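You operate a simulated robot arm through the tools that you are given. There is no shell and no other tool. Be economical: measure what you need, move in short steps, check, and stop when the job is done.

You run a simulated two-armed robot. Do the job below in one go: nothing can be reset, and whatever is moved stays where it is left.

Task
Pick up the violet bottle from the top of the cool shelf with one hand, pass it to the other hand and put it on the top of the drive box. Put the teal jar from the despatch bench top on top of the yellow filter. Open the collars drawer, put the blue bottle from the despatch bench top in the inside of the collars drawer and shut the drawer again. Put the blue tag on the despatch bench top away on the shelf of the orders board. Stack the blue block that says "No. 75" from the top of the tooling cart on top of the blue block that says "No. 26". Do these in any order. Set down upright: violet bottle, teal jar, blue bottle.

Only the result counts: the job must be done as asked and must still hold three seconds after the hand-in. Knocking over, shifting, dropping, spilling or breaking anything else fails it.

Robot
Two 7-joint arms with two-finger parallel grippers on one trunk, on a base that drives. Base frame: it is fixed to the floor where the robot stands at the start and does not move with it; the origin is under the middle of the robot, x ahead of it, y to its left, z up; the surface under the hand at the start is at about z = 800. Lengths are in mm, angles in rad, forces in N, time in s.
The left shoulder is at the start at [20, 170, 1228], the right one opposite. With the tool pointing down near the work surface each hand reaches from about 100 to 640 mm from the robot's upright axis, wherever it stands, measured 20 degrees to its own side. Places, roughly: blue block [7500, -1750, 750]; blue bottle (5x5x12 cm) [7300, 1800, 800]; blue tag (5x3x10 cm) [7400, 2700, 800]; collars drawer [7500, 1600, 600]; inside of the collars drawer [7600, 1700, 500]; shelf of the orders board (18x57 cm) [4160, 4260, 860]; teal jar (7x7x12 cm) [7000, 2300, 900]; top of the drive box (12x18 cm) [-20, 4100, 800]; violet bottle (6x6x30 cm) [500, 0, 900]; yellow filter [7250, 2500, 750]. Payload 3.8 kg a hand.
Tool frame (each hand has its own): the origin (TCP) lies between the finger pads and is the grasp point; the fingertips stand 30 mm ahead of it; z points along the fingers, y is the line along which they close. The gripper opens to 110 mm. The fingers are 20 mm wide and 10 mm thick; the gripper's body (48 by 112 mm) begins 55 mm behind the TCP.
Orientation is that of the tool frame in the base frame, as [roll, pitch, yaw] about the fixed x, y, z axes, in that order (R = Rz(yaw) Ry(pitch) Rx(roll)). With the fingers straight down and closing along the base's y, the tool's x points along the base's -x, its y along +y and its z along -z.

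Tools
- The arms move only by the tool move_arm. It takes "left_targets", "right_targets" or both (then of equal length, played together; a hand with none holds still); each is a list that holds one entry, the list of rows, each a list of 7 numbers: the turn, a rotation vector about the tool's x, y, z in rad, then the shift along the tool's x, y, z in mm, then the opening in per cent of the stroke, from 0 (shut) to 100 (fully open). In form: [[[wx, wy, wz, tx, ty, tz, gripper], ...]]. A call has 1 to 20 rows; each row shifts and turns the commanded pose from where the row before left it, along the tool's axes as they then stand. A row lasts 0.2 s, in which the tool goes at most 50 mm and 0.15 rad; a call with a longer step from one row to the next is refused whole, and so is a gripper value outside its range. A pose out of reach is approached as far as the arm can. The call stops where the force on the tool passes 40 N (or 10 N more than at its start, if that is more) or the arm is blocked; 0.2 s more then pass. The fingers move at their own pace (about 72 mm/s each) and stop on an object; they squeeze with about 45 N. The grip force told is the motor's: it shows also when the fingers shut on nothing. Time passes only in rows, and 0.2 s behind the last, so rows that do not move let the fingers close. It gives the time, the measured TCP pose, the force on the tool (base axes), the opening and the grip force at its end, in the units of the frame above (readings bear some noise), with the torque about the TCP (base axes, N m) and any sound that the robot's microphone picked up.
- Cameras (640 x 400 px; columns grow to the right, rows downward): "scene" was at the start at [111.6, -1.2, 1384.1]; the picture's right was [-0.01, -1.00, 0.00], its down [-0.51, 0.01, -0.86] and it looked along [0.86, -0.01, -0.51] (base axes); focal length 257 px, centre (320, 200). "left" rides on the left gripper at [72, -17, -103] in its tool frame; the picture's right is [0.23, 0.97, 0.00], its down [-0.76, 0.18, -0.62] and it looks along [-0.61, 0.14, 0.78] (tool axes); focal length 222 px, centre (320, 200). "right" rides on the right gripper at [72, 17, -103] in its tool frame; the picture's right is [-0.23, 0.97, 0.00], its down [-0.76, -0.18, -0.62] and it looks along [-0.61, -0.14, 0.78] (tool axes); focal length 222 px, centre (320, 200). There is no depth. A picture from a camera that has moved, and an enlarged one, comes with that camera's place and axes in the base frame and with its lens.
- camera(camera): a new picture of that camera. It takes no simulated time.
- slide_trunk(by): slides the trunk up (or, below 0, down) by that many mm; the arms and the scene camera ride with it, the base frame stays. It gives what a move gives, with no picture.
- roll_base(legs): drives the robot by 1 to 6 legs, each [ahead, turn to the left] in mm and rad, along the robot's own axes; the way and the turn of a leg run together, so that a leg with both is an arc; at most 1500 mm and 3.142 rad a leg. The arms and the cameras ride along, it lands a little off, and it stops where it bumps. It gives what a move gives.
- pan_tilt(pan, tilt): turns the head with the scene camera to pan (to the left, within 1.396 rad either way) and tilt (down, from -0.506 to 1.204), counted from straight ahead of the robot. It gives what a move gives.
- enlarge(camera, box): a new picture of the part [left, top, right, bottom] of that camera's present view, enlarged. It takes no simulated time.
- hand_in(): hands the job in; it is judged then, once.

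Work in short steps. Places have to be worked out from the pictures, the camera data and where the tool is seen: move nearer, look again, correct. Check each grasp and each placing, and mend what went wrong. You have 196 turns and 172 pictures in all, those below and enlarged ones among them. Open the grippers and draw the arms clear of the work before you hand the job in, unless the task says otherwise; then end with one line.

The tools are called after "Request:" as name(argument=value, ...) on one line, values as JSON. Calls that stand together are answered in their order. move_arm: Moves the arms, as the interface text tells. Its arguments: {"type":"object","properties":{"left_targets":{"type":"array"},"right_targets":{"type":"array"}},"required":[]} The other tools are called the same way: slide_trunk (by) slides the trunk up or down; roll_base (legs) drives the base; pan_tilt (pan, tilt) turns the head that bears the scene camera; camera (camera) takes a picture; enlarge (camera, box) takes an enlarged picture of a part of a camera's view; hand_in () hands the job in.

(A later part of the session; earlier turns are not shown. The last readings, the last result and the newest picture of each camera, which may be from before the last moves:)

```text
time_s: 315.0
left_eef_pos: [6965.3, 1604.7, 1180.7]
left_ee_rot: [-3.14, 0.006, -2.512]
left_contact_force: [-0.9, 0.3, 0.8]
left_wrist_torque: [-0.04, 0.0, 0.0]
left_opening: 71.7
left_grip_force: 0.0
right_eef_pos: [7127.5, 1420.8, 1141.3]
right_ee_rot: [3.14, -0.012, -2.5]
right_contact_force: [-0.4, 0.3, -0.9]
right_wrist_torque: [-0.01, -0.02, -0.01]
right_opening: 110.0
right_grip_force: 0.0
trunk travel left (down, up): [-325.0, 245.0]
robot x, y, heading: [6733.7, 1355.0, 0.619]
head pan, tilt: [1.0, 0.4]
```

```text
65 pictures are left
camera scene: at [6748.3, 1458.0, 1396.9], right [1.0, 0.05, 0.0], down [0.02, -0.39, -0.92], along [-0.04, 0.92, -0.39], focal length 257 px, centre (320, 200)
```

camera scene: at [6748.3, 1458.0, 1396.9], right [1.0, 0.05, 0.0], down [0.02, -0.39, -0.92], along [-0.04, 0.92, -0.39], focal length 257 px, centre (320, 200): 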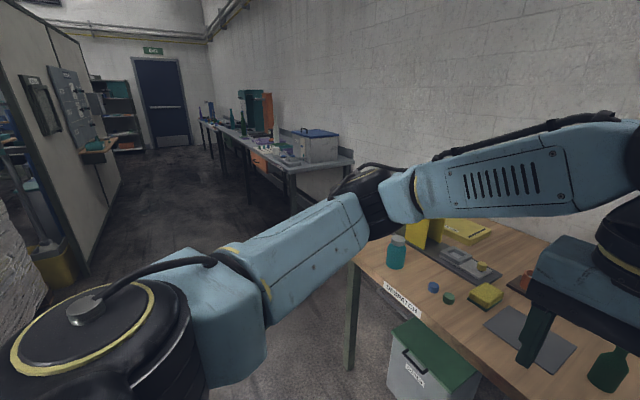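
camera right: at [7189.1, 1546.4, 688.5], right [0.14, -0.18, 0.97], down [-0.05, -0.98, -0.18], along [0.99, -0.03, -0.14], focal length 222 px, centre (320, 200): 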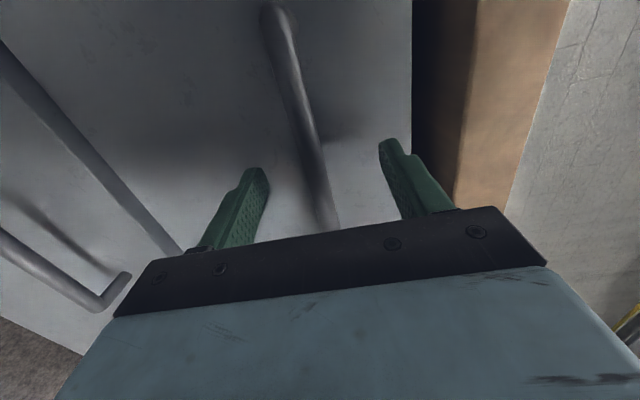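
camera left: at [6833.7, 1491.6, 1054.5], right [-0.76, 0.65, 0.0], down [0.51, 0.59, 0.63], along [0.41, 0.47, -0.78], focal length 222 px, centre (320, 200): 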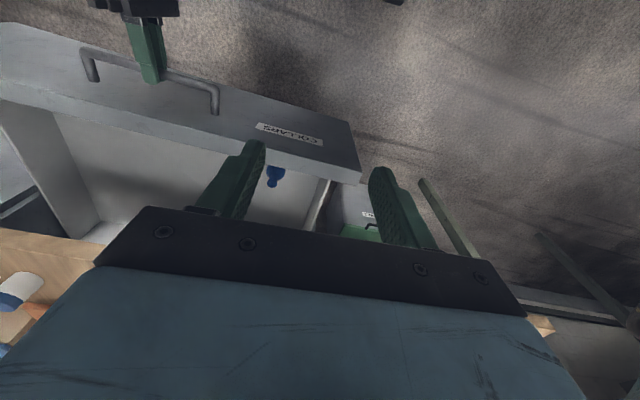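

I see the orders board with its little shelf at left on the partition. For jar, filter and tag I drive around to the left end of the bench (end at e≈1190 mm from the reference, gap ~1 m wide).

Request:
roll_base(legs=[[0, 1.567], [1240, 0], [0, -1.571]])

Request:
pan_tilt(pan=-0.3, tilt=0.45)

Request:
camera(camera="scene")

```text
time_s: 328.9
left_eef_pos: [6315.0, 2670.0, 1182.0]
left_ee_rot: [-3.14, 0.006, -2.58]
left_contact_force: [-0.4, 0.7, 0.4]
left_wrist_torque: [-0.01, 0.0, 0.03]
left_opening: 71.5
left_grip_force: 0.1
right_eef_pos: [6464.6, 2475.3, 1140.9]
right_ee_rot: [3.14, -0.01, -2.565]
right_contact_force: [0.0, -0.1, -0.5]
right_wrist_torque: [0.0, 0.02, -0.03]
right_opening: 109.9
right_grip_force: 0.0
trunk travel left (down, up): [-325.0, 245.0]
robot x, y, heading: [6066.0, 2433.2, 0.553]
head pan, tilt: [1.0, 0.4]
```

```text
time_s: 330.4
left_eef_pos: [6315.4, 2670.7, 1181.1]
left_ee_rot: [-3.141, 0.007, -2.582]
left_contact_force: [-0.7, -0.5, -0.6]
left_wrist_torque: [0.04, 0.01, -0.04]
left_opening: 71.4
left_grip_force: 0.0
right_eef_pos: [6465.6, 2474.6, 1140.5]
right_ee_rot: [3.139, -0.009, -2.566]
right_contact_force: [0.5, 0.3, -0.4]
right_wrist_torque: [-0.02, 0.0, -0.02]
right_opening: 110.1
right_grip_force: 0.1
trunk travel left (down, up): [-325.0, 245.0]
robot x, y, heading: [6069.3, 2434.5, 0.554]
head pan, tilt: [-0.3, 0.45]
```

```text
64 pictures are left
camera scene: at [6176.1, 2468.5, 1392.3], right [0.25, -0.97, 0.0], down [-0.42, -0.11, -0.9], along [0.87, 0.23, -0.44], focal length 257 px, centre (320, 200)
```

scene: 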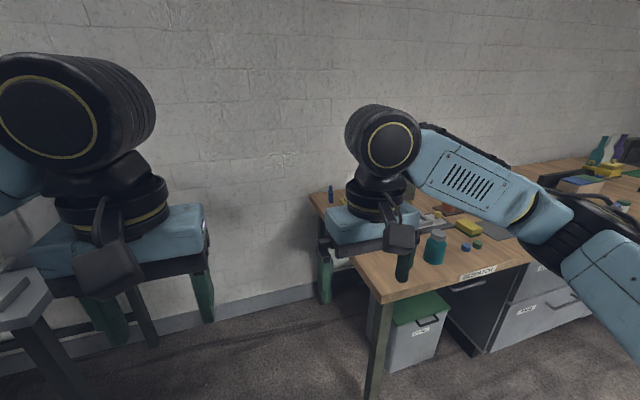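

The blue tag is at about (7382, 2731). I drive into the gap at the bench's end and turn to face along the bench.

Request:
roll_base(legs=[[0, 0.062], [970, 0], [0, -1.571]])

Request:
pan_tilt(pan=0.0, tilt=0.7)

Request:
camera(camera="scene")

```text
time_s: 337.2
left_eef_pos: [7120.8, 3133.1, 1183.6]
left_ee_rot: [3.14, 0.014, -2.882]
left_contact_force: [-0.1, -1.2, -0.1]
left_wrist_torque: [-0.02, -0.02, -0.03]
left_opening: 71.5
left_grip_force: 0.1
right_eef_pos: [7201.5, 2894.8, 1144.8]
right_ee_rot: [3.139, 0.003, -2.883]
right_contact_force: [0.2, -0.1, 0.5]
right_wrist_torque: [0.0, 0.01, -0.04]
right_opening: 110.1
right_grip_force: 0.0
trunk travel left (down, up): [-325.0, 245.0]
robot x, y, heading: [6822.3, 2982.3, 0.24]
head pan, tilt: [-0.3, 0.45]
stopped in leg 3: the robot was blocked; the commanded pose is now the measured one
```

```text
time_s: 338.0
left_eef_pos: [7119.4, 3133.9, 1184.7]
left_ee_rot: [3.14, 0.018, -2.883]
left_contact_force: [0.3, -0.1, -0.1]
left_wrist_torque: [0.04, 0.01, 0.03]
left_opening: 71.5
left_grip_force: 0.0
right_eef_pos: [7201.8, 2896.2, 1146.9]
right_ee_rot: [3.139, 0.003, -2.882]
right_contact_force: [-0.4, 0.6, -0.5]
right_wrist_torque: [0.03, 0.0, 0.01]
right_opening: 110.1
right_grip_force: 0.0
trunk travel left (down, up): [-325.0, 245.0]
robot x, y, heading: [6828.4, 2986.2, 0.243]
head pan, tilt: [0.0, 0.7]
```

```text
63 pictures are left
camera scene: at [6911.6, 3005.5, 1371.6], right [0.24, -0.97, 0.0], down [-0.61, -0.15, -0.77], along [0.75, 0.19, -0.63], focal length 257 px, centre (320, 200)
```

scene: 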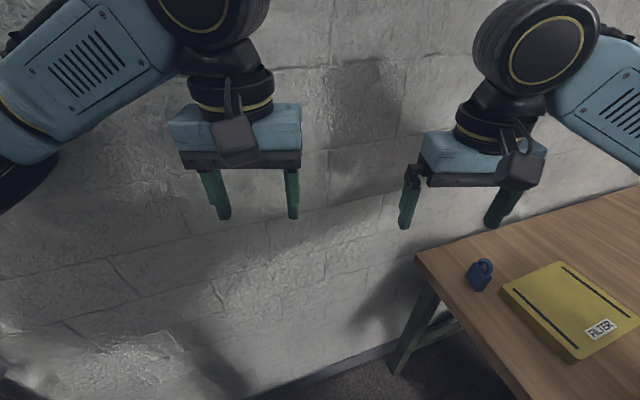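

The turn was blocked at heading 0.24, possibly by the right elbow near the press lever. I turn back a bit and look right.

Request:
roll_base(legs=[[0, 0.2]])

Request:
pan_tilt(pan=-1.2, tilt=0.6)

Request:
camera(camera="scene")

Request:
pan_tilt(pan=1.39, tilt=0.6)

Request:
camera(camera="scene")

```text
time_s: 339.2
left_eef_pos: [7098.3, 3194.5, 1180.0]
left_ee_rot: [3.139, 0.002, -2.689]
left_contact_force: [-0.7, -0.2, -0.4]
left_wrist_torque: [0.03, 0.01, 0.0]
left_opening: 71.7
left_grip_force: 0.0
right_eef_pos: [7223.7, 2976.2, 1141.8]
right_ee_rot: [3.14, -0.012, -2.689]
right_contact_force: [0.1, 0.5, 0.2]
right_wrist_torque: [0.02, 0.01, 0.0]
right_opening: 110.1
right_grip_force: 0.0
trunk travel left (down, up): [-325.0, 245.0]
robot x, y, heading: [6825.9, 2983.7, 0.44]
head pan, tilt: [0.0, 0.7]
```

```text
time_s: 340.6
left_eef_pos: [7099.7, 3194.5, 1179.2]
left_ee_rot: [-3.141, 0.001, -2.687]
left_contact_force: [0.2, 0.2, 0.3]
left_wrist_torque: [-0.02, 0.01, -0.02]
left_opening: 71.6
left_grip_force: 0.1
right_eef_pos: [7224.4, 2978.4, 1140.3]
right_ee_rot: [3.139, -0.011, -2.691]
right_contact_force: [0.0, 0.5, 0.2]
right_wrist_torque: [-0.05, 0.0, 0.0]
right_opening: 110.1
right_grip_force: 0.0
trunk travel left (down, up): [-325.0, 245.0]
robot x, y, heading: [6829.2, 2987.6, 0.444]
head pan, tilt: [-1.201, 0.6]
```

```text
62 pictures are left
camera scene: at [6909.0, 2933.5, 1378.7], right [-0.69, -0.72, 0.0], down [-0.41, 0.39, -0.83], along [0.6, -0.57, -0.56], focal length 257 px, centre (320, 200)
```

scene: 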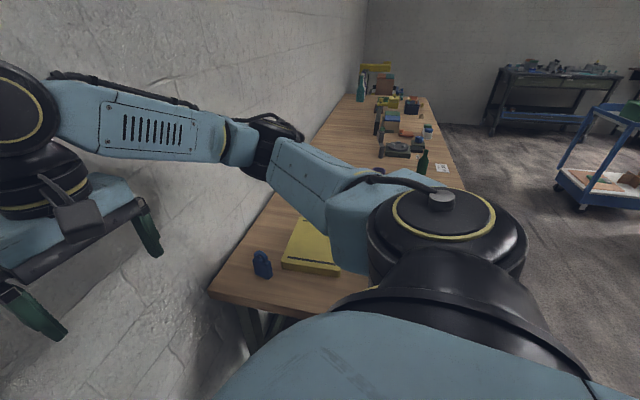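

```text
time_s: 342.9
left_eef_pos: [7098.7, 3195.2, 1179.3]
left_ee_rot: [3.141, 0.001, -2.688]
left_contact_force: [-0.6, -0.7, -0.5]
left_wrist_torque: [-0.01, 0.02, -0.04]
left_opening: 71.7
left_grip_force: 0.1
right_eef_pos: [7224.4, 2978.1, 1141.2]
right_ee_rot: [3.141, -0.011, -2.687]
right_contact_force: [-1.1, -0.6, 0.2]
right_wrist_torque: [-0.04, -0.02, -0.01]
right_opening: 110.0
right_grip_force: 0.1
trunk travel left (down, up): [-325.0, 245.0]
robot x, y, heading: [6823.9, 2983.0, 0.437]
head pan, tilt: [1.389, 0.6]
```

```text
61 pictures are left
camera scene: at [6822.5, 3079.9, 1378.7], right [0.97, 0.25, 0.0], down [0.14, -0.55, -0.83], along [-0.21, 0.8, -0.56], focal length 257 px, centre (320, 200)
```

scene: 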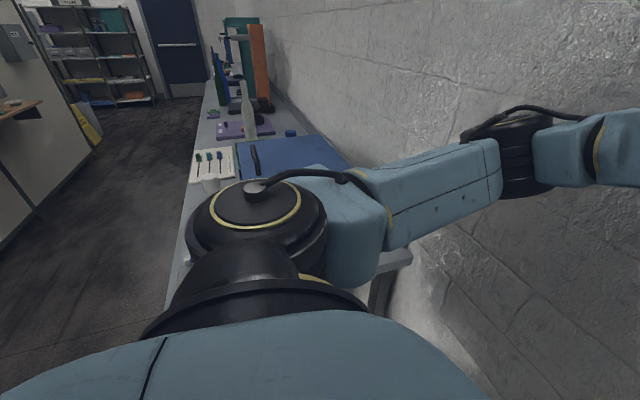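

The bench's back (and so the wall) is at n≈935, nearer than thought: the left hand touched the wall. I back off 150 mm, and then turn to face along the bench.

Request:
roll_base(legs=[[-150, 0], [0, -0.6]])

Request:
roll_base(legs=[[0, -0.79]])

Request:
pan_tilt(pan=0.0, tilt=0.6)

Request:
camera(camera="scene")

```text
time_s: 345.9
left_eef_pos: [7033.5, 2935.2, 1179.5]
left_ee_rot: [3.139, 0.001, 2.979]
left_contact_force: [-0.4, -0.5, 0.7]
left_wrist_torque: [-0.01, 0.01, -0.01]
left_opening: 71.4
left_grip_force: 0.1
right_eef_pos: [7011.9, 2684.7, 1140.7]
right_ee_rot: [3.14, -0.008, 2.979]
right_contact_force: [0.1, -0.6, 0.3]
right_wrist_torque: [0.04, -0.01, -0.03]
right_opening: 110.0
right_grip_force: 0.1
trunk travel left (down, up): [-325.0, 245.0]
robot x, y, heading: [6690.3, 2922.8, -0.174]
head pan, tilt: [1.389, 0.6]
```

```text
time_s: 348.4
left_eef_pos: [6945.7, 2692.4, 1179.7]
left_ee_rot: [3.14, 0.0, 2.209]
left_contact_force: [-0.9, -0.1, -0.2]
left_wrist_torque: [0.03, -0.02, 0.02]
left_opening: 71.4
left_grip_force: 0.0
right_eef_pos: [6755.6, 2528.6, 1141.9]
right_ee_rot: [3.141, -0.01, 2.208]
right_contact_force: [0.1, -0.1, 0.4]
right_wrist_torque: [0.0, 0.0, 0.0]
right_opening: 109.9
right_grip_force: 0.2
trunk travel left (down, up): [-325.0, 245.0]
robot x, y, heading: [6689.0, 2921.7, -0.946]
head pan, tilt: [1.389, 0.6]
```

```text
time_s: 349.9
left_eef_pos: [6945.0, 2691.8, 1180.2]
left_ee_rot: [3.141, 0.0, 2.209]
left_contact_force: [-0.2, -0.4, 0.0]
left_wrist_torque: [-0.03, 0.01, 0.02]
left_opening: 71.5
left_grip_force: 0.2
right_eef_pos: [6754.7, 2528.8, 1140.8]
right_ee_rot: [3.139, -0.009, 2.208]
right_contact_force: [-0.9, 0.5, -1.4]
right_wrist_torque: [0.0, -0.01, -0.01]
right_opening: 109.9
right_grip_force: 0.1
trunk travel left (down, up): [-325.0, 245.0]
robot x, y, heading: [6688.8, 2923.9, -0.95]
head pan, tilt: [0.0, 0.6]
```

```text
60 pictures are left
camera scene: at [6754.3, 2833.4, 1378.7], right [-0.81, -0.58, 0.0], down [-0.33, 0.46, -0.83], along [0.48, -0.67, -0.56], focal length 257 px, centre (320, 200)
```

scene: 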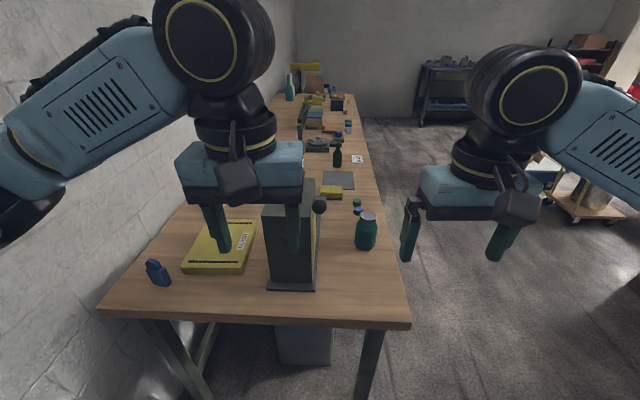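

Clear view: jar base at (6975, 2277), filter centre (7317, 2548), tag (7355, 2717), bench end at 440 mm ahead. I drive 120 mm closer and send the right hand above the jar.

Request:
roll_base(legs=[[120, 0]])

Request:
move_arm(right_targets=[[[0, 0, 0, -35, 5, 0, 100], [0, 0, 0, -40, 5, 0, 100], [0, 0, 0, -40, 5, 0, 100], [0, 0, 0, -40, 5, 20, 100], [0, 0, 0, -30, 5, 20, 100], [0, 0, 0, -27, 5, 20, 100], [0, 0, 0, 0, 0, 30, 100], [0, 0, 0, 0, 0, 0, 100]]])

Request:
camera(camera="right")

Request:
camera(camera="scene")

```text
time_s: 351.1
left_eef_pos: [7014.4, 2594.7, 1180.3]
left_ee_rot: [-3.142, 0.0, 2.208]
left_contact_force: [0.0, -0.4, 0.2]
left_wrist_torque: [0.02, 0.02, 0.01]
left_opening: 71.7
left_grip_force: 0.1
right_eef_pos: [6825.3, 2431.7, 1142.2]
right_ee_rot: [3.139, -0.012, 2.206]
right_contact_force: [-0.7, -0.1, 0.4]
right_wrist_torque: [0.06, -0.01, 0.01]
right_opening: 109.7
right_grip_force: 0.0
trunk travel left (down, up): [-325.0, 245.0]
robot x, y, heading: [6757.1, 2827.7, -0.948]
head pan, tilt: [0.0, 0.6]
```

```text
time_s: 352.9
left_eef_pos: [7014.2, 2596.1, 1179.9]
left_ee_rot: [3.14, 0.0, 2.208]
left_contact_force: [0.5, 0.7, 0.7]
left_wrist_torque: [-0.04, 0.0, 0.0]
left_opening: 71.5
left_grip_force: 0.1
right_eef_pos: [6974.7, 2279.9, 1048.4]
right_ee_rot: [3.14, -0.01, 2.209]
right_contact_force: [0.3, 0.8, -0.7]
right_wrist_torque: [-0.02, 0.01, 0.02]
right_opening: 110.0
right_grip_force: 0.0
trunk travel left (down, up): [-325.0, 245.0]
robot x, y, heading: [6758.9, 2824.9, -0.95]
head pan, tilt: [0.0, 0.6]
```

```text
59 pictures are left
camera right: at [6945.3, 2348.5, 1151.7], right [0.92, 0.4, 0.0], down [0.31, -0.72, 0.61], along [0.24, -0.56, -0.79], focal length 222 px, centre (320, 200)
```

right: 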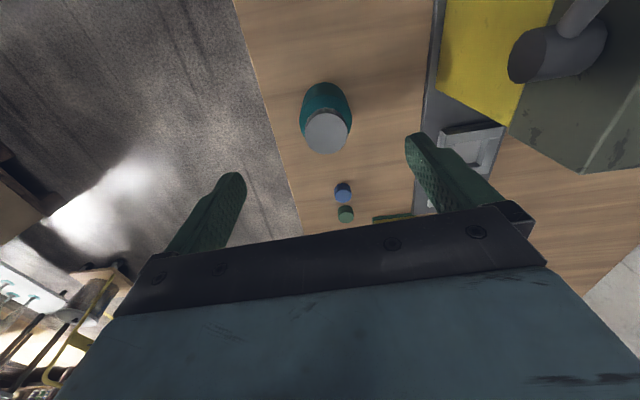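

```text
58 pictures are left
camera scene: at [6823.4, 2737.4, 1378.7], right [-0.81, -0.58, 0.0], down [-0.33, 0.46, -0.83], along [0.48, -0.67, -0.56], focal length 257 px, centre (320, 200)
```

scene: 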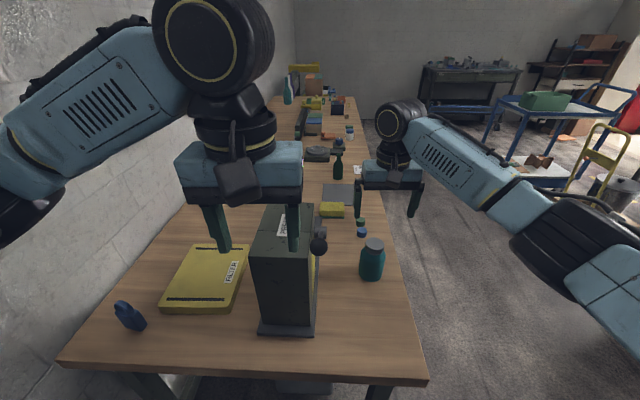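

The jar's lid is 14 mm beyond and 3 mm left of the TCP. I correct and descend to z≈886.

Request:
move_arm(right_targets=[[[0, 0, 0, -14, 3, 0, 100], [0, 0, 0, 0, 0, 35, 100], [0, 0, 0, 0, 0, 35, 100], [0, 0, 0, 0, 0, 30, 100], [0, 0, 0, 0, 0, 0, 100]]])

Request:
camera(camera="right")

```text
time_s: 354.1
left_eef_pos: [7014.5, 2596.4, 1181.7]
left_ee_rot: [3.14, 0.002, 2.207]
left_contact_force: [-0.5, -0.2, -0.4]
left_wrist_torque: [-0.03, 0.01, 0.0]
left_opening: 71.7
left_grip_force: 0.0
right_eef_pos: [6983.8, 2269.5, 951.0]
right_ee_rot: [3.141, -0.012, 2.205]
right_contact_force: [-0.2, -0.2, 0.0]
right_wrist_torque: [0.0, -0.03, 0.0]
right_opening: 109.9
right_grip_force: 0.1
trunk travel left (down, up): [-325.0, 245.0]
robot x, y, heading: [6757.7, 2825.5, -0.952]
head pan, tilt: [0.0, 0.6]
```

```text
57 pictures are left
camera right: at [6955.3, 2338.8, 1054.3], right [0.92, 0.4, 0.0], down [0.31, -0.72, 0.61], along [0.24, -0.57, -0.79], focal length 222 px, centre (320, 200)
```

right: 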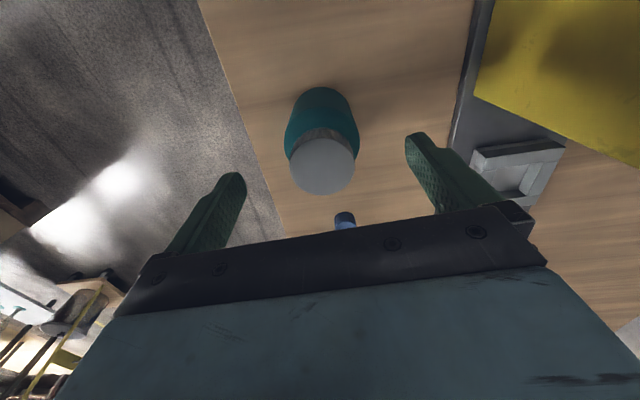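

Centred now. I descend 65 mm and close.

Request:
move_arm(right_targets=[[[0, 0, 0, 0, 0, 30, 100], [0, 0, 0, 0, 0, 25, 100], [0, 0, 0, 0, 0, 10, 100], [0, 0, 0, 0, 0, 0, 100], [0, 0, 0, 0, 0, 0, 40], [0, 0, 0, 0, 0, 0, 0], [0, 0, 0, 0, 0, 0, 0], [0, 0, 0, 0, 0, 0, 0]]])

Request:
camera(camera="scene")

```text
time_s: 355.9
left_eef_pos: [7015.4, 2595.5, 1180.8]
left_ee_rot: [3.141, 0.0, 2.209]
left_contact_force: [0.2, 1.5, 0.3]
left_wrist_torque: [-0.02, -0.01, -0.03]
left_opening: 71.4
left_grip_force: 0.0
right_eef_pos: [6984.6, 2269.2, 883.1]
right_ee_rot: [3.141, -0.011, 2.207]
right_contact_force: [-0.9, -0.1, 0.0]
right_wrist_torque: [-0.07, 0.05, -0.01]
right_opening: 65.3
right_grip_force: 44.7
trunk travel left (down, up): [-325.0, 245.0]
robot x, y, heading: [6760.4, 2824.3, -0.95]
head pan, tilt: [0.0, 0.6]
```

```text
56 pictures are left
camera scene: at [6823.1, 2737.1, 1378.7], right [-0.81, -0.58, 0.0], down [-0.33, 0.46, -0.83], along [0.48, -0.67, -0.56], focal length 257 px, centre (320, 200)
```

scene: 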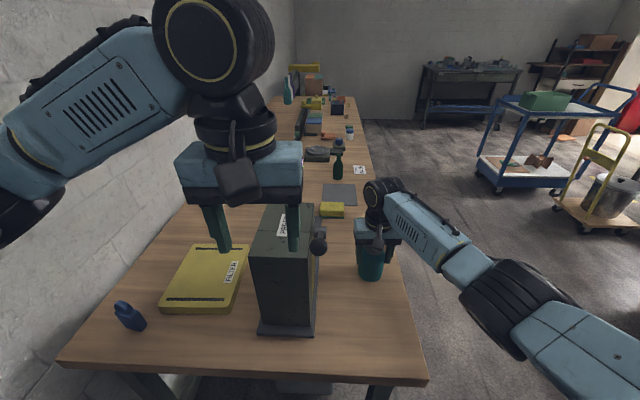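

The jar is held (65 mm). I lift it and bring it to a free spot near the bench end, where the left hand can take it over.

Request:
move_arm(right_targets=[[[0, 0, 0, 0, 0, -30, 0], [0, 0, 0, 0, 0, -30, 0], [0, 0, 0, 38, 0, 0, 0], [0, 0, 0, 38, 0, 0, 0], [0, 0, 0, 38, 10, 0, 0], [0, 0, 0, 38, 20, 0, 0], [0, 0, 0, 36, 20, 0, 0], [0, 0, 0, 0, 0, 0, 0]]])

Request:
camera(camera="scene")

```text
time_s: 357.7
left_eef_pos: [7015.0, 2596.0, 1180.3]
left_ee_rot: [-3.141, -0.001, 2.207]
left_contact_force: [0.0, -0.9, 0.7]
left_wrist_torque: [-0.05, 0.0, -0.01]
left_opening: 71.5
left_grip_force: 0.1
right_eef_pos: [6910.3, 2455.3, 946.1]
right_ee_rot: [3.141, -0.011, 2.207]
right_contact_force: [-0.3, 0.3, -2.0]
right_wrist_torque: [0.0, 0.03, 0.0]
right_opening: 64.6
right_grip_force: 44.8
trunk travel left (down, up): [-325.0, 245.0]
robot x, y, heading: [6760.1, 2828.0, -0.95]
head pan, tilt: [0.0, 0.6]
```

```text
55 pictures are left
camera scene: at [6823.3, 2736.8, 1378.7], right [-0.81, -0.58, 0.0], down [-0.33, 0.46, -0.82], along [0.48, -0.67, -0.57], focal length 257 px, centre (320, 200)
```

scene: 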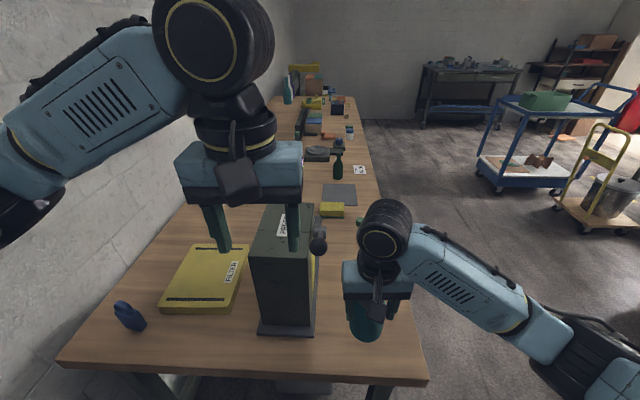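

The spot is free. I lower the jar until it touches the bench.

Request:
move_arm(right_targets=[[[0, 0, 0, 0, 0, 25, 0], [0, 0, 0, 0, 0, 25, 0], [0, 0, 0, 0, 0, 9, 0], [0, 0, 0, 0, 0, 2, 0], [0, 0, 0, 0, 0, 1, 0], [0, 0, 0, 0, 0, 1, 0], [0, 0, 0, 0, 0, 0, 0]]])

```text
time_s: 359.3
left_eef_pos: [7014.0, 2596.3, 1179.0]
left_ee_rot: [-3.141, 0.0, 2.207]
left_contact_force: [0.5, 0.0, 0.3]
left_wrist_torque: [0.02, 0.01, -0.02]
left_opening: 71.4
left_grip_force: 0.0
right_eef_pos: [6912.0, 2453.9, 882.9]
right_ee_rot: [3.141, -0.011, 2.206]
right_contact_force: [0.2, 0.8, -1.7]
right_wrist_torque: [0.01, 0.0, -0.01]
right_opening: 64.7
right_grip_force: 45.3
trunk travel left (down, up): [-325.0, 245.0]
robot x, y, heading: [6757.8, 2826.9, -0.949]
head pan, tilt: [0.0, 0.6]
```

Essentially at standing height. I lower 2 mm more, release, lift and retract the right hand.

Request:
move_arm(right_targets=[[[0, 0, 0, 0, 0, 1, 0], [0, 0, 0, 0, 0, 1, 0], [0, 0, 0, 0, 0, 0, 0], [0, 0, 0, 0, 0, 0, 70], [0, 0, 0, 0, 0, 0, 100], [0, 0, 0, 0, 0, 0, 100], [0, 0, 0, 0, 0, -30, 100], [0, 0, 0, 0, 0, -40, 100], [0, 0, 0, 0, 0, -40, 100], [0, 0, 0, 0, 0, -40, 100], [0, 0, 0, 0, 0, -40, 100], [0, 0, 0, 30, -30, -20, 100], [0, 0, 0, 30, -30, 0, 100], [0, 0, 0, 0, -40, 0, 100], [0, 0, 0, 0, -30, 0, 100]]])

Request:
camera(camera="scene")

```text
time_s: 362.5
left_eef_pos: [7014.5, 2595.8, 1179.6]
left_ee_rot: [-3.141, 0.001, 2.208]
left_contact_force: [-0.1, -0.3, 0.0]
left_wrist_torque: [0.02, 0.03, 0.02]
left_opening: 71.2
left_grip_force: 0.1
right_eef_pos: [6768.5, 2420.9, 1092.0]
right_ee_rot: [3.14, -0.012, 2.208]
right_contact_force: [0.1, 0.5, -0.7]
right_wrist_torque: [0.0, 0.01, -0.02]
right_opening: 109.9
right_grip_force: 0.1
trunk travel left (down, up): [-325.0, 245.0]
robot x, y, heading: [6761.5, 2823.8, -0.953]
head pan, tilt: [0.0, 0.6]
```

```text
54 pictures are left
camera scene: at [6822.8, 2737.4, 1378.7], right [-0.81, -0.58, 0.0], down [-0.33, 0.46, -0.83], along [0.48, -0.67, -0.56], focal length 257 px, centre (320, 200)
```

scene: 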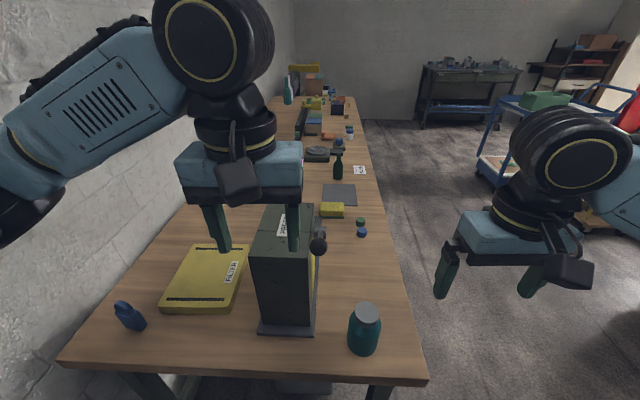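

The jar stands there well. Now the left hand goes over it.

Request:
move_arm(left_targets=[[[0, 0, 0, -10, -40, 0, 100], [0, 0, 0, -15, -40, 0, 100], [0, 0, 0, -15, -44, 0, 100], [0, 0, 0, -16, -43, 0, 100], [0, 0, 0, 0, 0, 45, 100], [0, 0, 0, 0, 0, 45, 100], [0, 0, 0, 0, 0, 45, 100], [0, 0, 0, 0, 0, 45, 100], [0, 0, 0, 0, 0, 45, 100], [0, 0, 0, 0, 0, 0, 100]]])

Request:
camera(camera="left")

```text
time_s: 364.7
left_eef_pos: [6917.2, 2450.2, 958.0]
left_ee_rot: [-3.14, 0.002, 2.206]
left_contact_force: [0.1, -0.1, -0.1]
left_wrist_torque: [0.01, -0.01, -0.02]
left_opening: 109.9
left_grip_force: 0.2
right_eef_pos: [6769.1, 2420.3, 1093.0]
right_ee_rot: [3.139, -0.008, 2.205]
right_contact_force: [0.6, -0.7, 0.4]
right_wrist_torque: [0.02, -0.03, 0.0]
right_opening: 110.2
right_grip_force: 0.0
trunk travel left (down, up): [-325.0, 245.0]
robot x, y, heading: [6759.1, 2824.0, -0.952]
head pan, tilt: [0.0, 0.6]
```

```text
53 pictures are left
camera left: at [6860.5, 2498.9, 1061.3], right [0.65, 0.76, 0.0], down [0.59, -0.51, 0.62], along [0.48, -0.4, -0.78], focal length 222 px, centre (320, 200)
```

left: 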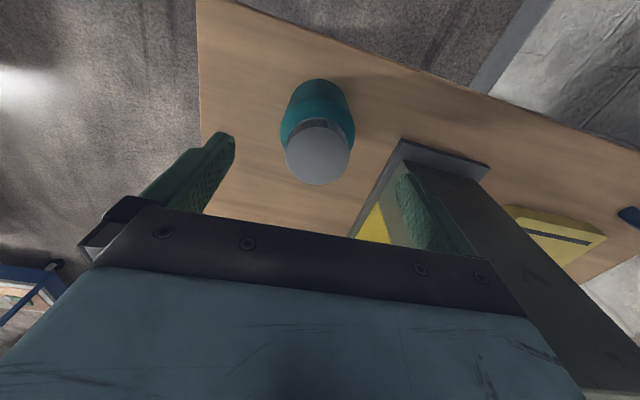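

Nearly centred; I shift 6 mm back, narrow the opening a bit to stay off the press, descend and close.

Request:
move_arm(left_targets=[[[0, 0, 0, 6, 0, 0, 86], [0, 0, 0, 0, 0, 30, 86], [0, 0, 0, 0, 0, 30, 86], [0, 0, 0, 0, 0, 13, 86], [0, 0, 0, 0, 0, 0, 86], [0, 0, 0, 0, 0, 0, 30], [0, 0, 0, 0, 0, 0, 0], [0, 0, 0, 0, 0, 0, 0]]])

Request:
camera(camera="scene")

```text
time_s: 366.5
left_eef_pos: [6910.7, 2456.9, 882.0]
left_ee_rot: [3.14, -0.001, 2.208]
left_contact_force: [-0.1, 0.9, -0.1]
left_wrist_torque: [0.03, -0.03, 0.03]
left_opening: 63.0
left_grip_force: 44.9
right_eef_pos: [6769.9, 2420.4, 1092.7]
right_ee_rot: [3.139, -0.011, 2.208]
right_contact_force: [0.0, 0.1, -0.6]
right_wrist_torque: [-0.01, 0.01, 0.04]
right_opening: 109.9
right_grip_force: 0.1
trunk travel left (down, up): [-325.0, 245.0]
robot x, y, heading: [6757.8, 2825.2, -0.945]
head pan, tilt: [0.0, 0.6]
```

```text
52 pictures are left
camera scene: at [6823.1, 2737.1, 1378.7], right [-0.81, -0.58, 0.0], down [-0.33, 0.46, -0.83], along [0.48, -0.67, -0.56], focal length 257 px, centre (320, 200)
```

scene: 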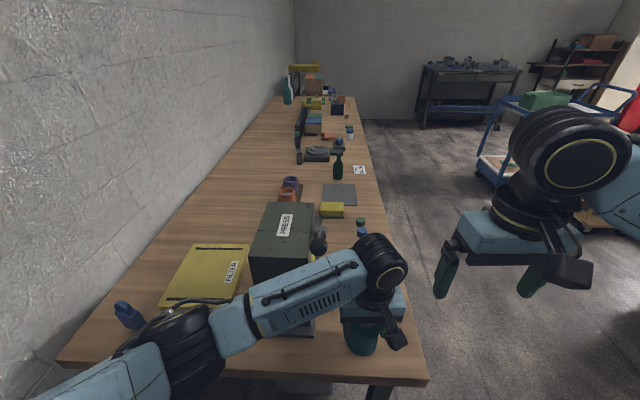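

The left hand holds the jar (63 mm). I lift it, pull back clear of the press, swing left and then go forward over the filter.

Request:
move_arm(left_targets=[[[0, 0, 0, 0, 0, -35, 0], [0, 0, 0, 10, 0, -40, 0], [0, 0, 0, 30, 0, -35, 0], [0, 0, 0, 0, 35, -25, 0], [0, 0, 0, 0, 44, 0, 0], [0, 0, 0, 0, 44, 0, 0], [0, 0, 0, 0, 44, 0, 0], [0, 0, 0, 0, 44, 0, 0], [0, 0, 0, 0, 44, 0, 0], [0, 0, 0, 0, 44, 0, 0], [0, 0, 0, 0, 44, 0, 0], [0, 0, 0, 0, 44, 0, 0], [0, 0, 0, -40, 0, 0, 0], [0, 0, 0, -40, 0, 0, 0], [0, 0, 0, -40, 0, 0, 0], [0, 0, 0, -40, 0, 0, 0], [0, 0, 0, -39, 0, 0, 0], [0, 0, 0, 0, 0, 0, 0]]])

Request:
camera(camera="scene")

Request:
camera(camera="left")

```text
time_s: 370.3
left_eef_pos: [7319.2, 2557.0, 1016.0]
left_ee_rot: [3.141, 0.001, 2.206]
left_contact_force: [0.1, 0.4, -2.5]
left_wrist_torque: [0.04, 0.02, 0.0]
left_opening: 62.0
left_grip_force: 44.9
right_eef_pos: [6768.8, 2420.9, 1091.3]
right_ee_rot: [3.14, -0.009, 2.207]
right_contact_force: [-0.1, 0.0, -1.1]
right_wrist_torque: [-0.01, -0.01, 0.02]
right_opening: 110.0
right_grip_force: 0.1
trunk travel left (down, up): [-325.0, 245.0]
robot x, y, heading: [6757.2, 2829.5, -0.952]
head pan, tilt: [0.0, 0.6]
```

```text
51 pictures are left
camera scene: at [6823.3, 2737.9, 1378.8], right [-0.81, -0.58, 0.0], down [-0.33, 0.46, -0.83], along [0.48, -0.67, -0.56], focal length 257 px, centre (320, 200)
```

scene: 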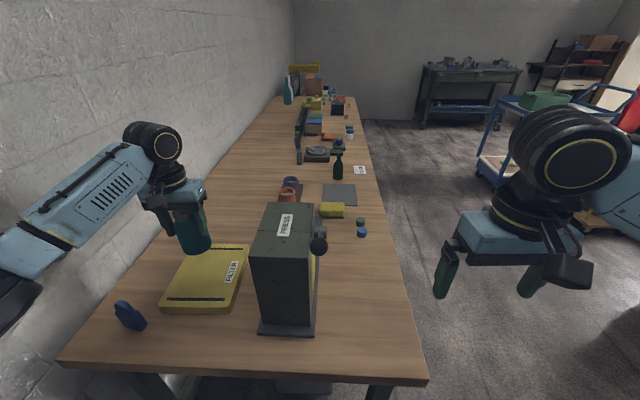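

```text
50 pictures are left
camera left: at [7262.6, 2604.7, 1119.0], right [0.65, 0.76, 0.0], down [0.59, -0.51, 0.62], along [0.48, -0.4, -0.78], focal length 222 px, centre (320, 200)
```

left: 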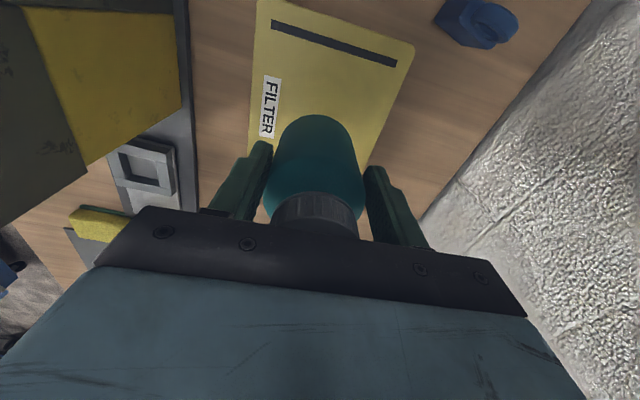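

The landing point is the middle of the filter. I lower until contact.

Request:
move_arm(left_targets=[[[0, 0, 0, 0, 0, 25, 0], [0, 0, 0, 0, 0, 25, 0], [0, 0, 0, 0, 0, 20, 0], [0, 0, 0, 0, 0, 10, 0], [0, 0, 0, 0, 0, 5, 0], [0, 0, 0, 0, 0, 3, 0], [0, 0, 0, 0, 0, 3, 0], [0, 0, 0, 0, 0, 3, 0], [0, 0, 0, 0, 0, 3, 0], [0, 0, 0, 0, 0, 3, 0], [0, 0, 0, 0, 0, 3, 0], [0, 0, 0, 0, 0, 3, 0], [0, 0, 0, 0, 0, 3, 0], [0, 0, 0, 0, 0, 3, 0]]])

Request:
camera(camera="scene")

```text
time_s: 373.3
left_eef_pos: [7315.4, 2558.0, 907.8]
left_ee_rot: [3.141, 0.005, 2.206]
left_contact_force: [-3.4, 5.0, 18.7]
left_wrist_torque: [-0.27, -0.19, -0.02]
left_opening: 59.0
left_grip_force: 44.9
right_eef_pos: [6767.4, 2422.2, 1091.8]
right_ee_rot: [3.14, -0.007, 2.207]
right_contact_force: [0.2, 0.7, -0.2]
right_wrist_torque: [-0.01, -0.04, -0.03]
right_opening: 110.1
right_grip_force: 0.1
trunk travel left (down, up): [-325.0, 245.0]
robot x, y, heading: [6758.5, 2822.6, -0.953]
head pan, tilt: [0.0, 0.6]
```

```text
49 pictures are left
camera scene: at [6821.2, 2738.4, 1379.0], right [-0.81, -0.58, 0.0], down [-0.33, 0.46, -0.83], along [0.48, -0.67, -0.56], focal length 257 px, centre (320, 200)
```

scene: 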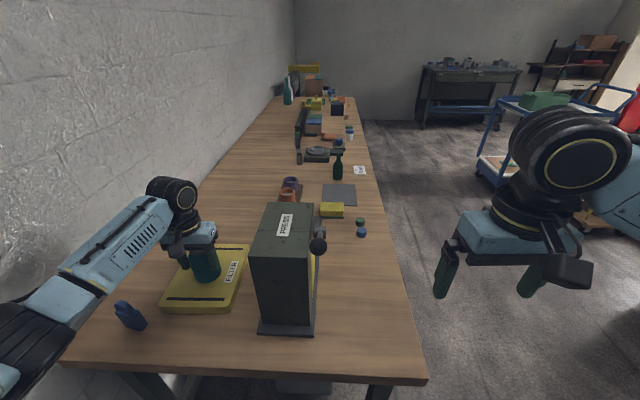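

It rests on the filter. I ease up 2 mm, open and lift away.

Request:
move_arm(left_targets=[[[0, 0, 0, 0, 0, -2, 0], [0, 0, 0, 0, 0, 0, 0], [0, 0, 0, 0, 0, 0, 70], [0, 0, 0, 0, 0, 0, 90], [0, 0, 0, 0, 0, 0, 90], [0, 0, 0, 0, 0, -30, 90], [0, 0, 0, 0, 0, -40, 90], [0, 0, 0, 0, 0, -40, 90], [0, 0, 0, 0, 0, -40, 90], [0, 0, 0, 40, 0, 0, 90], [0, 0, 0, 40, 0, 0, 90], [0, 0, 0, 40, 0, 0, 90], [0, 0, 0, 0, 0, 0, 90]]])

Request:
camera(camera="scene")

Request:
camera(camera="left")

```text
time_s: 376.1
left_eef_pos: [7242.5, 2658.5, 1057.9]
left_ee_rot: [3.141, 0.0, 2.207]
left_contact_force: [0.2, 0.0, -0.2]
left_wrist_torque: [0.0, -0.04, -0.02]
left_opening: 99.1
left_grip_force: 0.0
right_eef_pos: [6770.9, 2420.9, 1092.2]
right_ee_rot: [3.138, -0.011, 2.207]
right_contact_force: [-0.8, -0.6, 0.3]
right_wrist_torque: [-0.02, 0.02, -0.01]
right_opening: 110.1
right_grip_force: 0.0
trunk travel left (down, up): [-325.0, 245.0]
robot x, y, heading: [6755.4, 2828.0, -0.948]
head pan, tilt: [0.0, 0.6]
```

```text
48 pictures are left
camera scene: at [6823.2, 2736.5, 1378.6], right [-0.81, -0.58, 0.0], down [-0.33, 0.46, -0.82], along [0.48, -0.67, -0.57], focal length 257 px, centre (320, 200)
```

scene: 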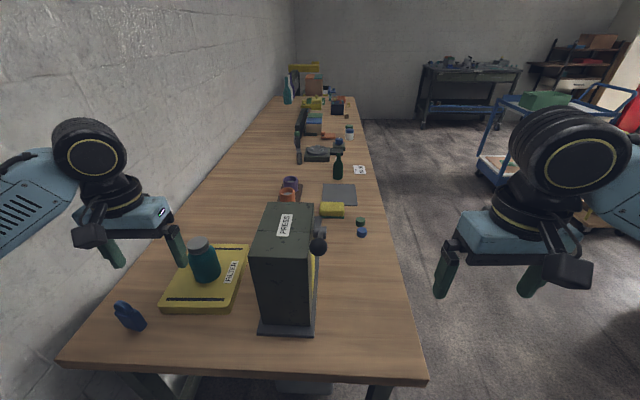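

```text
47 pictures are left
camera left: at [7186.8, 2706.0, 1160.6], right [0.65, 0.76, 0.0], down [0.6, -0.51, 0.62], along [0.47, -0.4, -0.78], focal length 222 px, centre (320, 200)
```

left: 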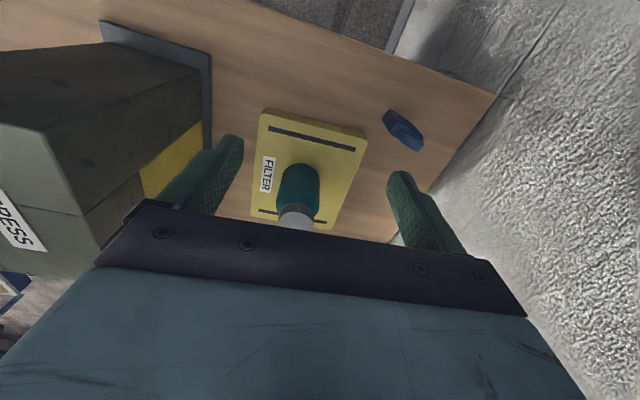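

The jar stands upright on the filter. Now the blue tag at about (7355, 2720, 848); I zoom in for its orientation.

Request:
enlarge(camera="scene", box=[90, 270, 190, 350])

Request:
enlarge(camera="left", box=[340, 80, 460, 170])

```text
5.00 times, centred on (140, 310) of scene
camera zoom: at [6823.2, 2736.5, 1378.6], right [-0.81, -0.58, 0.0], down [-0.33, 0.46, -0.82], along [0.48, -0.67, -0.57], focal length 1285 px, centre (1220, -350)
```

zoom: 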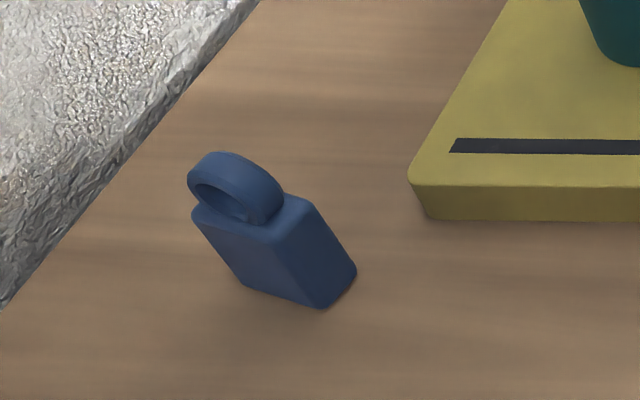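

```text
4.44 times, centred on (400, 125) of left
camera zoom: at [7186.8, 2706.0, 1160.6], right [0.65, 0.76, 0.0], down [0.6, -0.51, 0.62], along [0.47, -0.4, -0.78], focal length 987 px, centre (-36, 533)
```

zoom: 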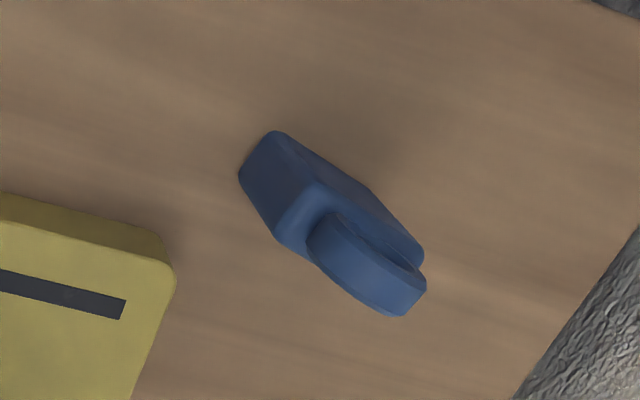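

The tag stands upright with its wide side along ≈0.40 rad. I move the left hand above it, turned 0.236 rad to match, at safe height.

Request:
move_arm(left_targets=[[[0, 0, 0, -5, 42, 0, 72], [0, 0, 0, -6, 42, 0, 72], [0, 0, 0, -6, 43, 0, 72], [0, 0, 0.118, 0, 0, 0, 72], [0, 0, 0.118, 0, 0, 0, 72], [0, 0, 0, 0, 0, 40, 72], [0, 0, 0, 0, 0, 40, 72], [0, 0, 0, 0, 0, 0, 72]]])

Request:
camera(camera="left")

Request:
camera(camera="scene")

```text
time_s: 377.9
left_eef_pos: [7359.9, 2719.7, 978.6]
left_ee_rot: [3.139, 0.001, 1.971]
left_contact_force: [-0.1, 0.4, -0.2]
left_wrist_torque: [-0.01, -0.06, -0.02]
left_opening: 79.1
left_grip_force: 0.1
right_eef_pos: [6768.6, 2421.4, 1092.0]
right_ee_rot: [3.14, -0.01, 2.207]
right_contact_force: [0.5, 0.5, 0.9]
right_wrist_torque: [0.03, 0.0, 0.02]
right_opening: 109.9
right_grip_force: 0.0
trunk travel left (down, up): [-325.0, 245.0]
robot x, y, heading: [6760.5, 2827.2, -0.952]
head pan, tilt: [0.0, 0.6]
```

```text
44 pictures are left
camera left: at [7316.7, 2780.6, 1081.9], right [0.81, 0.59, 0.0], down [0.46, -0.63, 0.62], along [0.37, -0.5, -0.78], focal length 222 px, centre (320, 200)
```

left: 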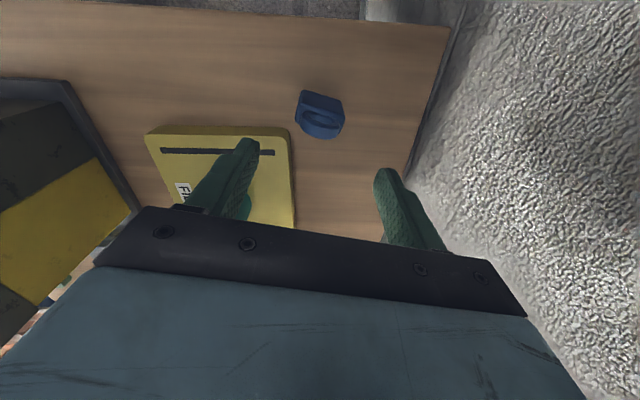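

```text
43 pictures are left
camera scene: at [6823.0, 2737.1, 1378.7], right [-0.81, -0.58, 0.0], down [-0.33, 0.46, -0.83], along [0.48, -0.67, -0.56], focal length 257 px, centre (320, 200)
```

scene: 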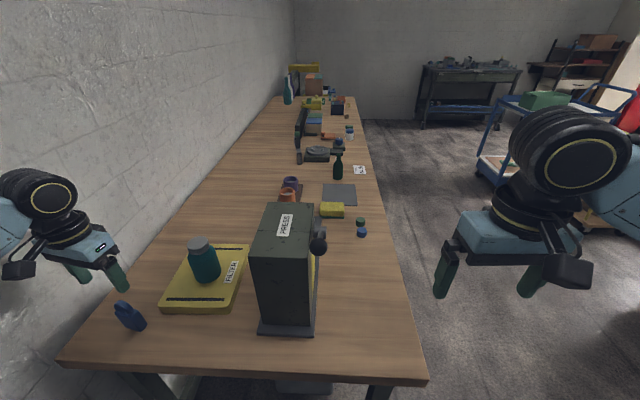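

The tag is centred beneath the hand. I descend to z≈858 and close.

Request:
move_arm(left_targets=[[[0, 0, 0, 4, 0, 30, 72], [0, 0, 0, 0, 0, 40, 72], [0, 0, 0, 0, 0, 30, 72], [0, 0, 0, 0, 0, 20, 72], [0, 0, 0, 0, 0, 0, 72], [0, 0, 0, 0, 0, 0, 30], [0, 0, 0, 0, 0, 0, 0], [0, 0, 0, 0, 0, 0, 0]]])

Request:
camera(camera="left")

```text
time_s: 379.7
left_eef_pos: [7357.8, 2721.1, 858.8]
left_ee_rot: [3.14, -0.002, 1.97]
left_contact_force: [0.4, -0.9, -0.5]
left_wrist_torque: [0.0, -0.02, -0.04]
left_opening: 49.1
left_grip_force: 45.0
right_eef_pos: [6769.6, 2421.6, 1092.5]
right_ee_rot: [3.141, -0.01, 2.207]
right_contact_force: [0.6, 0.8, 0.0]
right_wrist_torque: [0.01, -0.01, 0.01]
right_opening: 110.1
right_grip_force: 0.1
trunk travel left (down, up): [-325.0, 245.0]
robot x, y, heading: [6756.3, 2827.6, -0.95]
head pan, tilt: [0.0, 0.6]
```

```text
42 pictures are left
camera left: at [7315.5, 2781.5, 962.7], right [0.81, 0.59, 0.0], down [0.46, -0.63, 0.62], along [0.37, -0.5, -0.78], focal length 222 px, centre (320, 200)
```

left: 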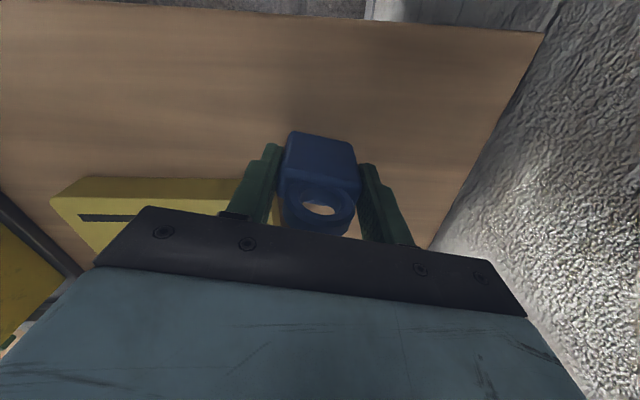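

The tag is held (49 mm). I lift it, bring it in front of me and turn the wrist back.

Request:
move_arm(left_targets=[[[0, 0, 0, 0, 0, -35, 0], [0, 0, 0, 0, 0, -45, 0], [0, 0, 0, 0, 0, -45, 0], [0, 0, 0, 0, 0, -45, 0], [0, 0, 0, 0, 0, -45, 0], [0, 0, 0, 0, 0, -35, 0], [0, 0, 0, 8, -45, 0, 0], [0, 0, 0, 8, -45, 0, 0], [0, 0, 0, 8, -45, 0, 0], [0, 0, 0, 8, -45, 0, 0], [0, 0, 0, 8, -45, 0, 0], [0, 0, 0, 6, -45, 0, 0], [0, 0, -0.118, 0, 0, 0, 0], [0, 0, -0.118, 0, 0, 0, 0], [0, 0, 0, 0, 0, 0, 0]]], right_targets=[[[0, 0, 0, 0, 0, 0, 100], [0, 0, 0, 0, 0, 0, 100], [0, 0, 0, 0, 0, 0, 100], [0, 0, 0, 0, 0, 0, 100], [0, 0, 0, 0, 0, 0, 100], [0, 0, 0, 0, 0, 0, 100], [0, 0, 0, 0, 20, -10, 100], [0, 0, 0, 0, 20, -10, 100], [0, 0, 0, 0, 20, -10, 100], [0, 0, 0, 0, 0, -10, 100], [0, 0, 0, 0, 0, -10, 100], [0, 0, 0, 0, 0, 0, 100], [0, 0, 0, 0, 0, 0, 100], [0, 0, 0, 0, 0, 0, 100], [0, 0, 0, 0, 0, 0, 100]]])

Request:
camera(camera="scene")

```text
time_s: 382.9
left_eef_pos: [7088.1, 2658.0, 1107.9]
left_ee_rot: [3.141, 0.001, 2.21]
left_contact_force: [0.6, -0.7, -0.4]
left_wrist_torque: [0.0, 0.02, 0.07]
left_opening: 48.9
left_grip_force: 45.3
right_eef_pos: [6819.7, 2459.5, 1141.1]
right_ee_rot: [3.141, -0.011, 2.207]
right_contact_force: [0.6, 0.0, -0.1]
right_wrist_torque: [0.01, 0.04, -0.01]
right_opening: 109.9
right_grip_force: 0.0
trunk travel left (down, up): [-325.0, 245.0]
robot x, y, heading: [6757.8, 2825.2, -0.946]
head pan, tilt: [0.0, 0.6]
```

```text
41 pictures are left
camera scene: at [6823.4, 2737.4, 1378.7], right [-0.81, -0.58, 0.0], down [-0.33, 0.46, -0.83], along [0.48, -0.67, -0.56], focal length 257 px, centre (320, 200)
```

scene: 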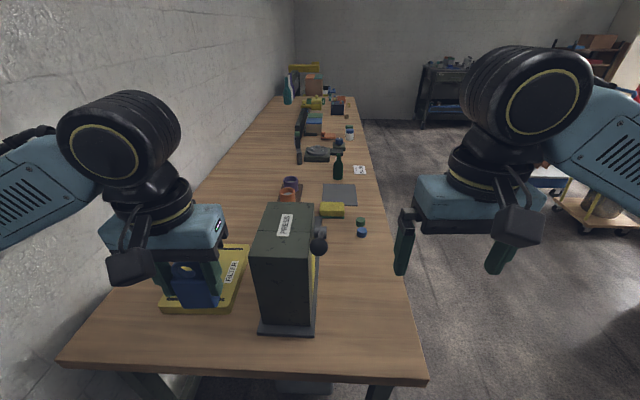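

Tag in hand. I back off, turn right out of the gap, and drive along the corridor toward the orders board.

Request:
roll_base(legs=[[-110, 0], [0, -1.57], [700, 0], [0, -1.571]])

Request:
pan_tilt(pan=0.0, tilt=0.35)

Request:
camera(camera="scene")

```text
time_s: 395.1
left_eef_pos: [5785.4, 2681.5, 1107.7]
left_ee_rot: [3.141, -0.001, -0.919]
left_contact_force: [0.8, 0.2, -0.2]
left_wrist_torque: [0.0, 0.0, -0.01]
left_opening: 48.9
left_grip_force: 44.9
right_eef_pos: [6048.2, 2884.8, 1141.5]
right_ee_rot: [3.138, -0.009, -0.921]
right_contact_force: [0.0, 0.8, -1.5]
right_wrist_torque: [-0.01, -0.02, -0.02]
right_opening: 109.9
right_grip_force: 0.1
trunk travel left (down, up): [-325.0, 245.0]
robot x, y, heading: [6117.3, 2518.0, 2.203]
head pan, tilt: [0.0, 0.6]
```

```text
time_s: 395.9
left_eef_pos: [5785.1, 2682.0, 1107.8]
left_ee_rot: [-3.141, 0.0, -0.919]
left_contact_force: [0.1, 0.1, -0.4]
left_wrist_torque: [0.01, 0.02, -0.03]
left_opening: 49.1
left_grip_force: 45.1
right_eef_pos: [6048.0, 2885.0, 1141.3]
right_ee_rot: [3.14, -0.011, -0.917]
right_contact_force: [-0.2, 0.2, -0.8]
right_wrist_torque: [0.02, 0.01, 0.0]
right_opening: 110.0
right_grip_force: 0.0
trunk travel left (down, up): [-325.0, 245.0]
robot x, y, heading: [6116.4, 2514.9, 2.206]
head pan, tilt: [0.0, 0.351]
```

```text
40 pictures are left
camera scene: at [6048.7, 2610.5, 1401.4], right [0.8, 0.59, 0.0], down [0.2, -0.28, -0.94], along [-0.56, 0.76, -0.34], focal length 257 px, centre (320, 200)
```

scene: 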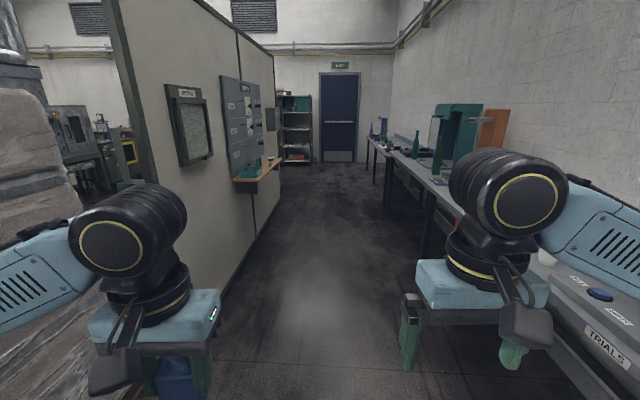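

The orders board with its wooden shelf is ahead on the left. I zoom in.

Request:
enlarge(camera="scene", box=[200, 60, 300, 210])

```text
2.67 times, centred on (250, 135) of scene
camera zoom: at [6048.7, 2610.5, 1401.4], right [0.8, 0.59, 0.0], down [0.2, -0.28, -0.94], along [-0.56, 0.76, -0.34], focal length 686 px, centre (507, 373)
```

zoom: 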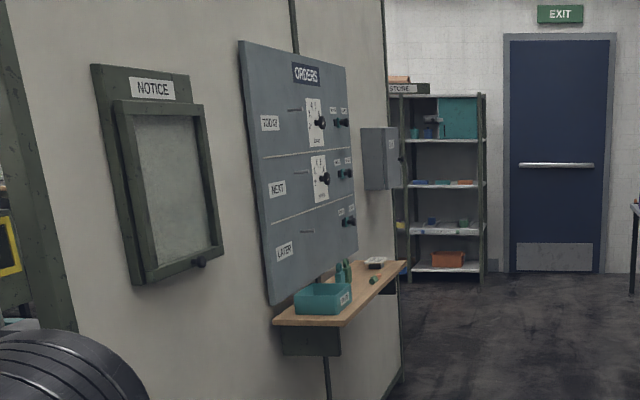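

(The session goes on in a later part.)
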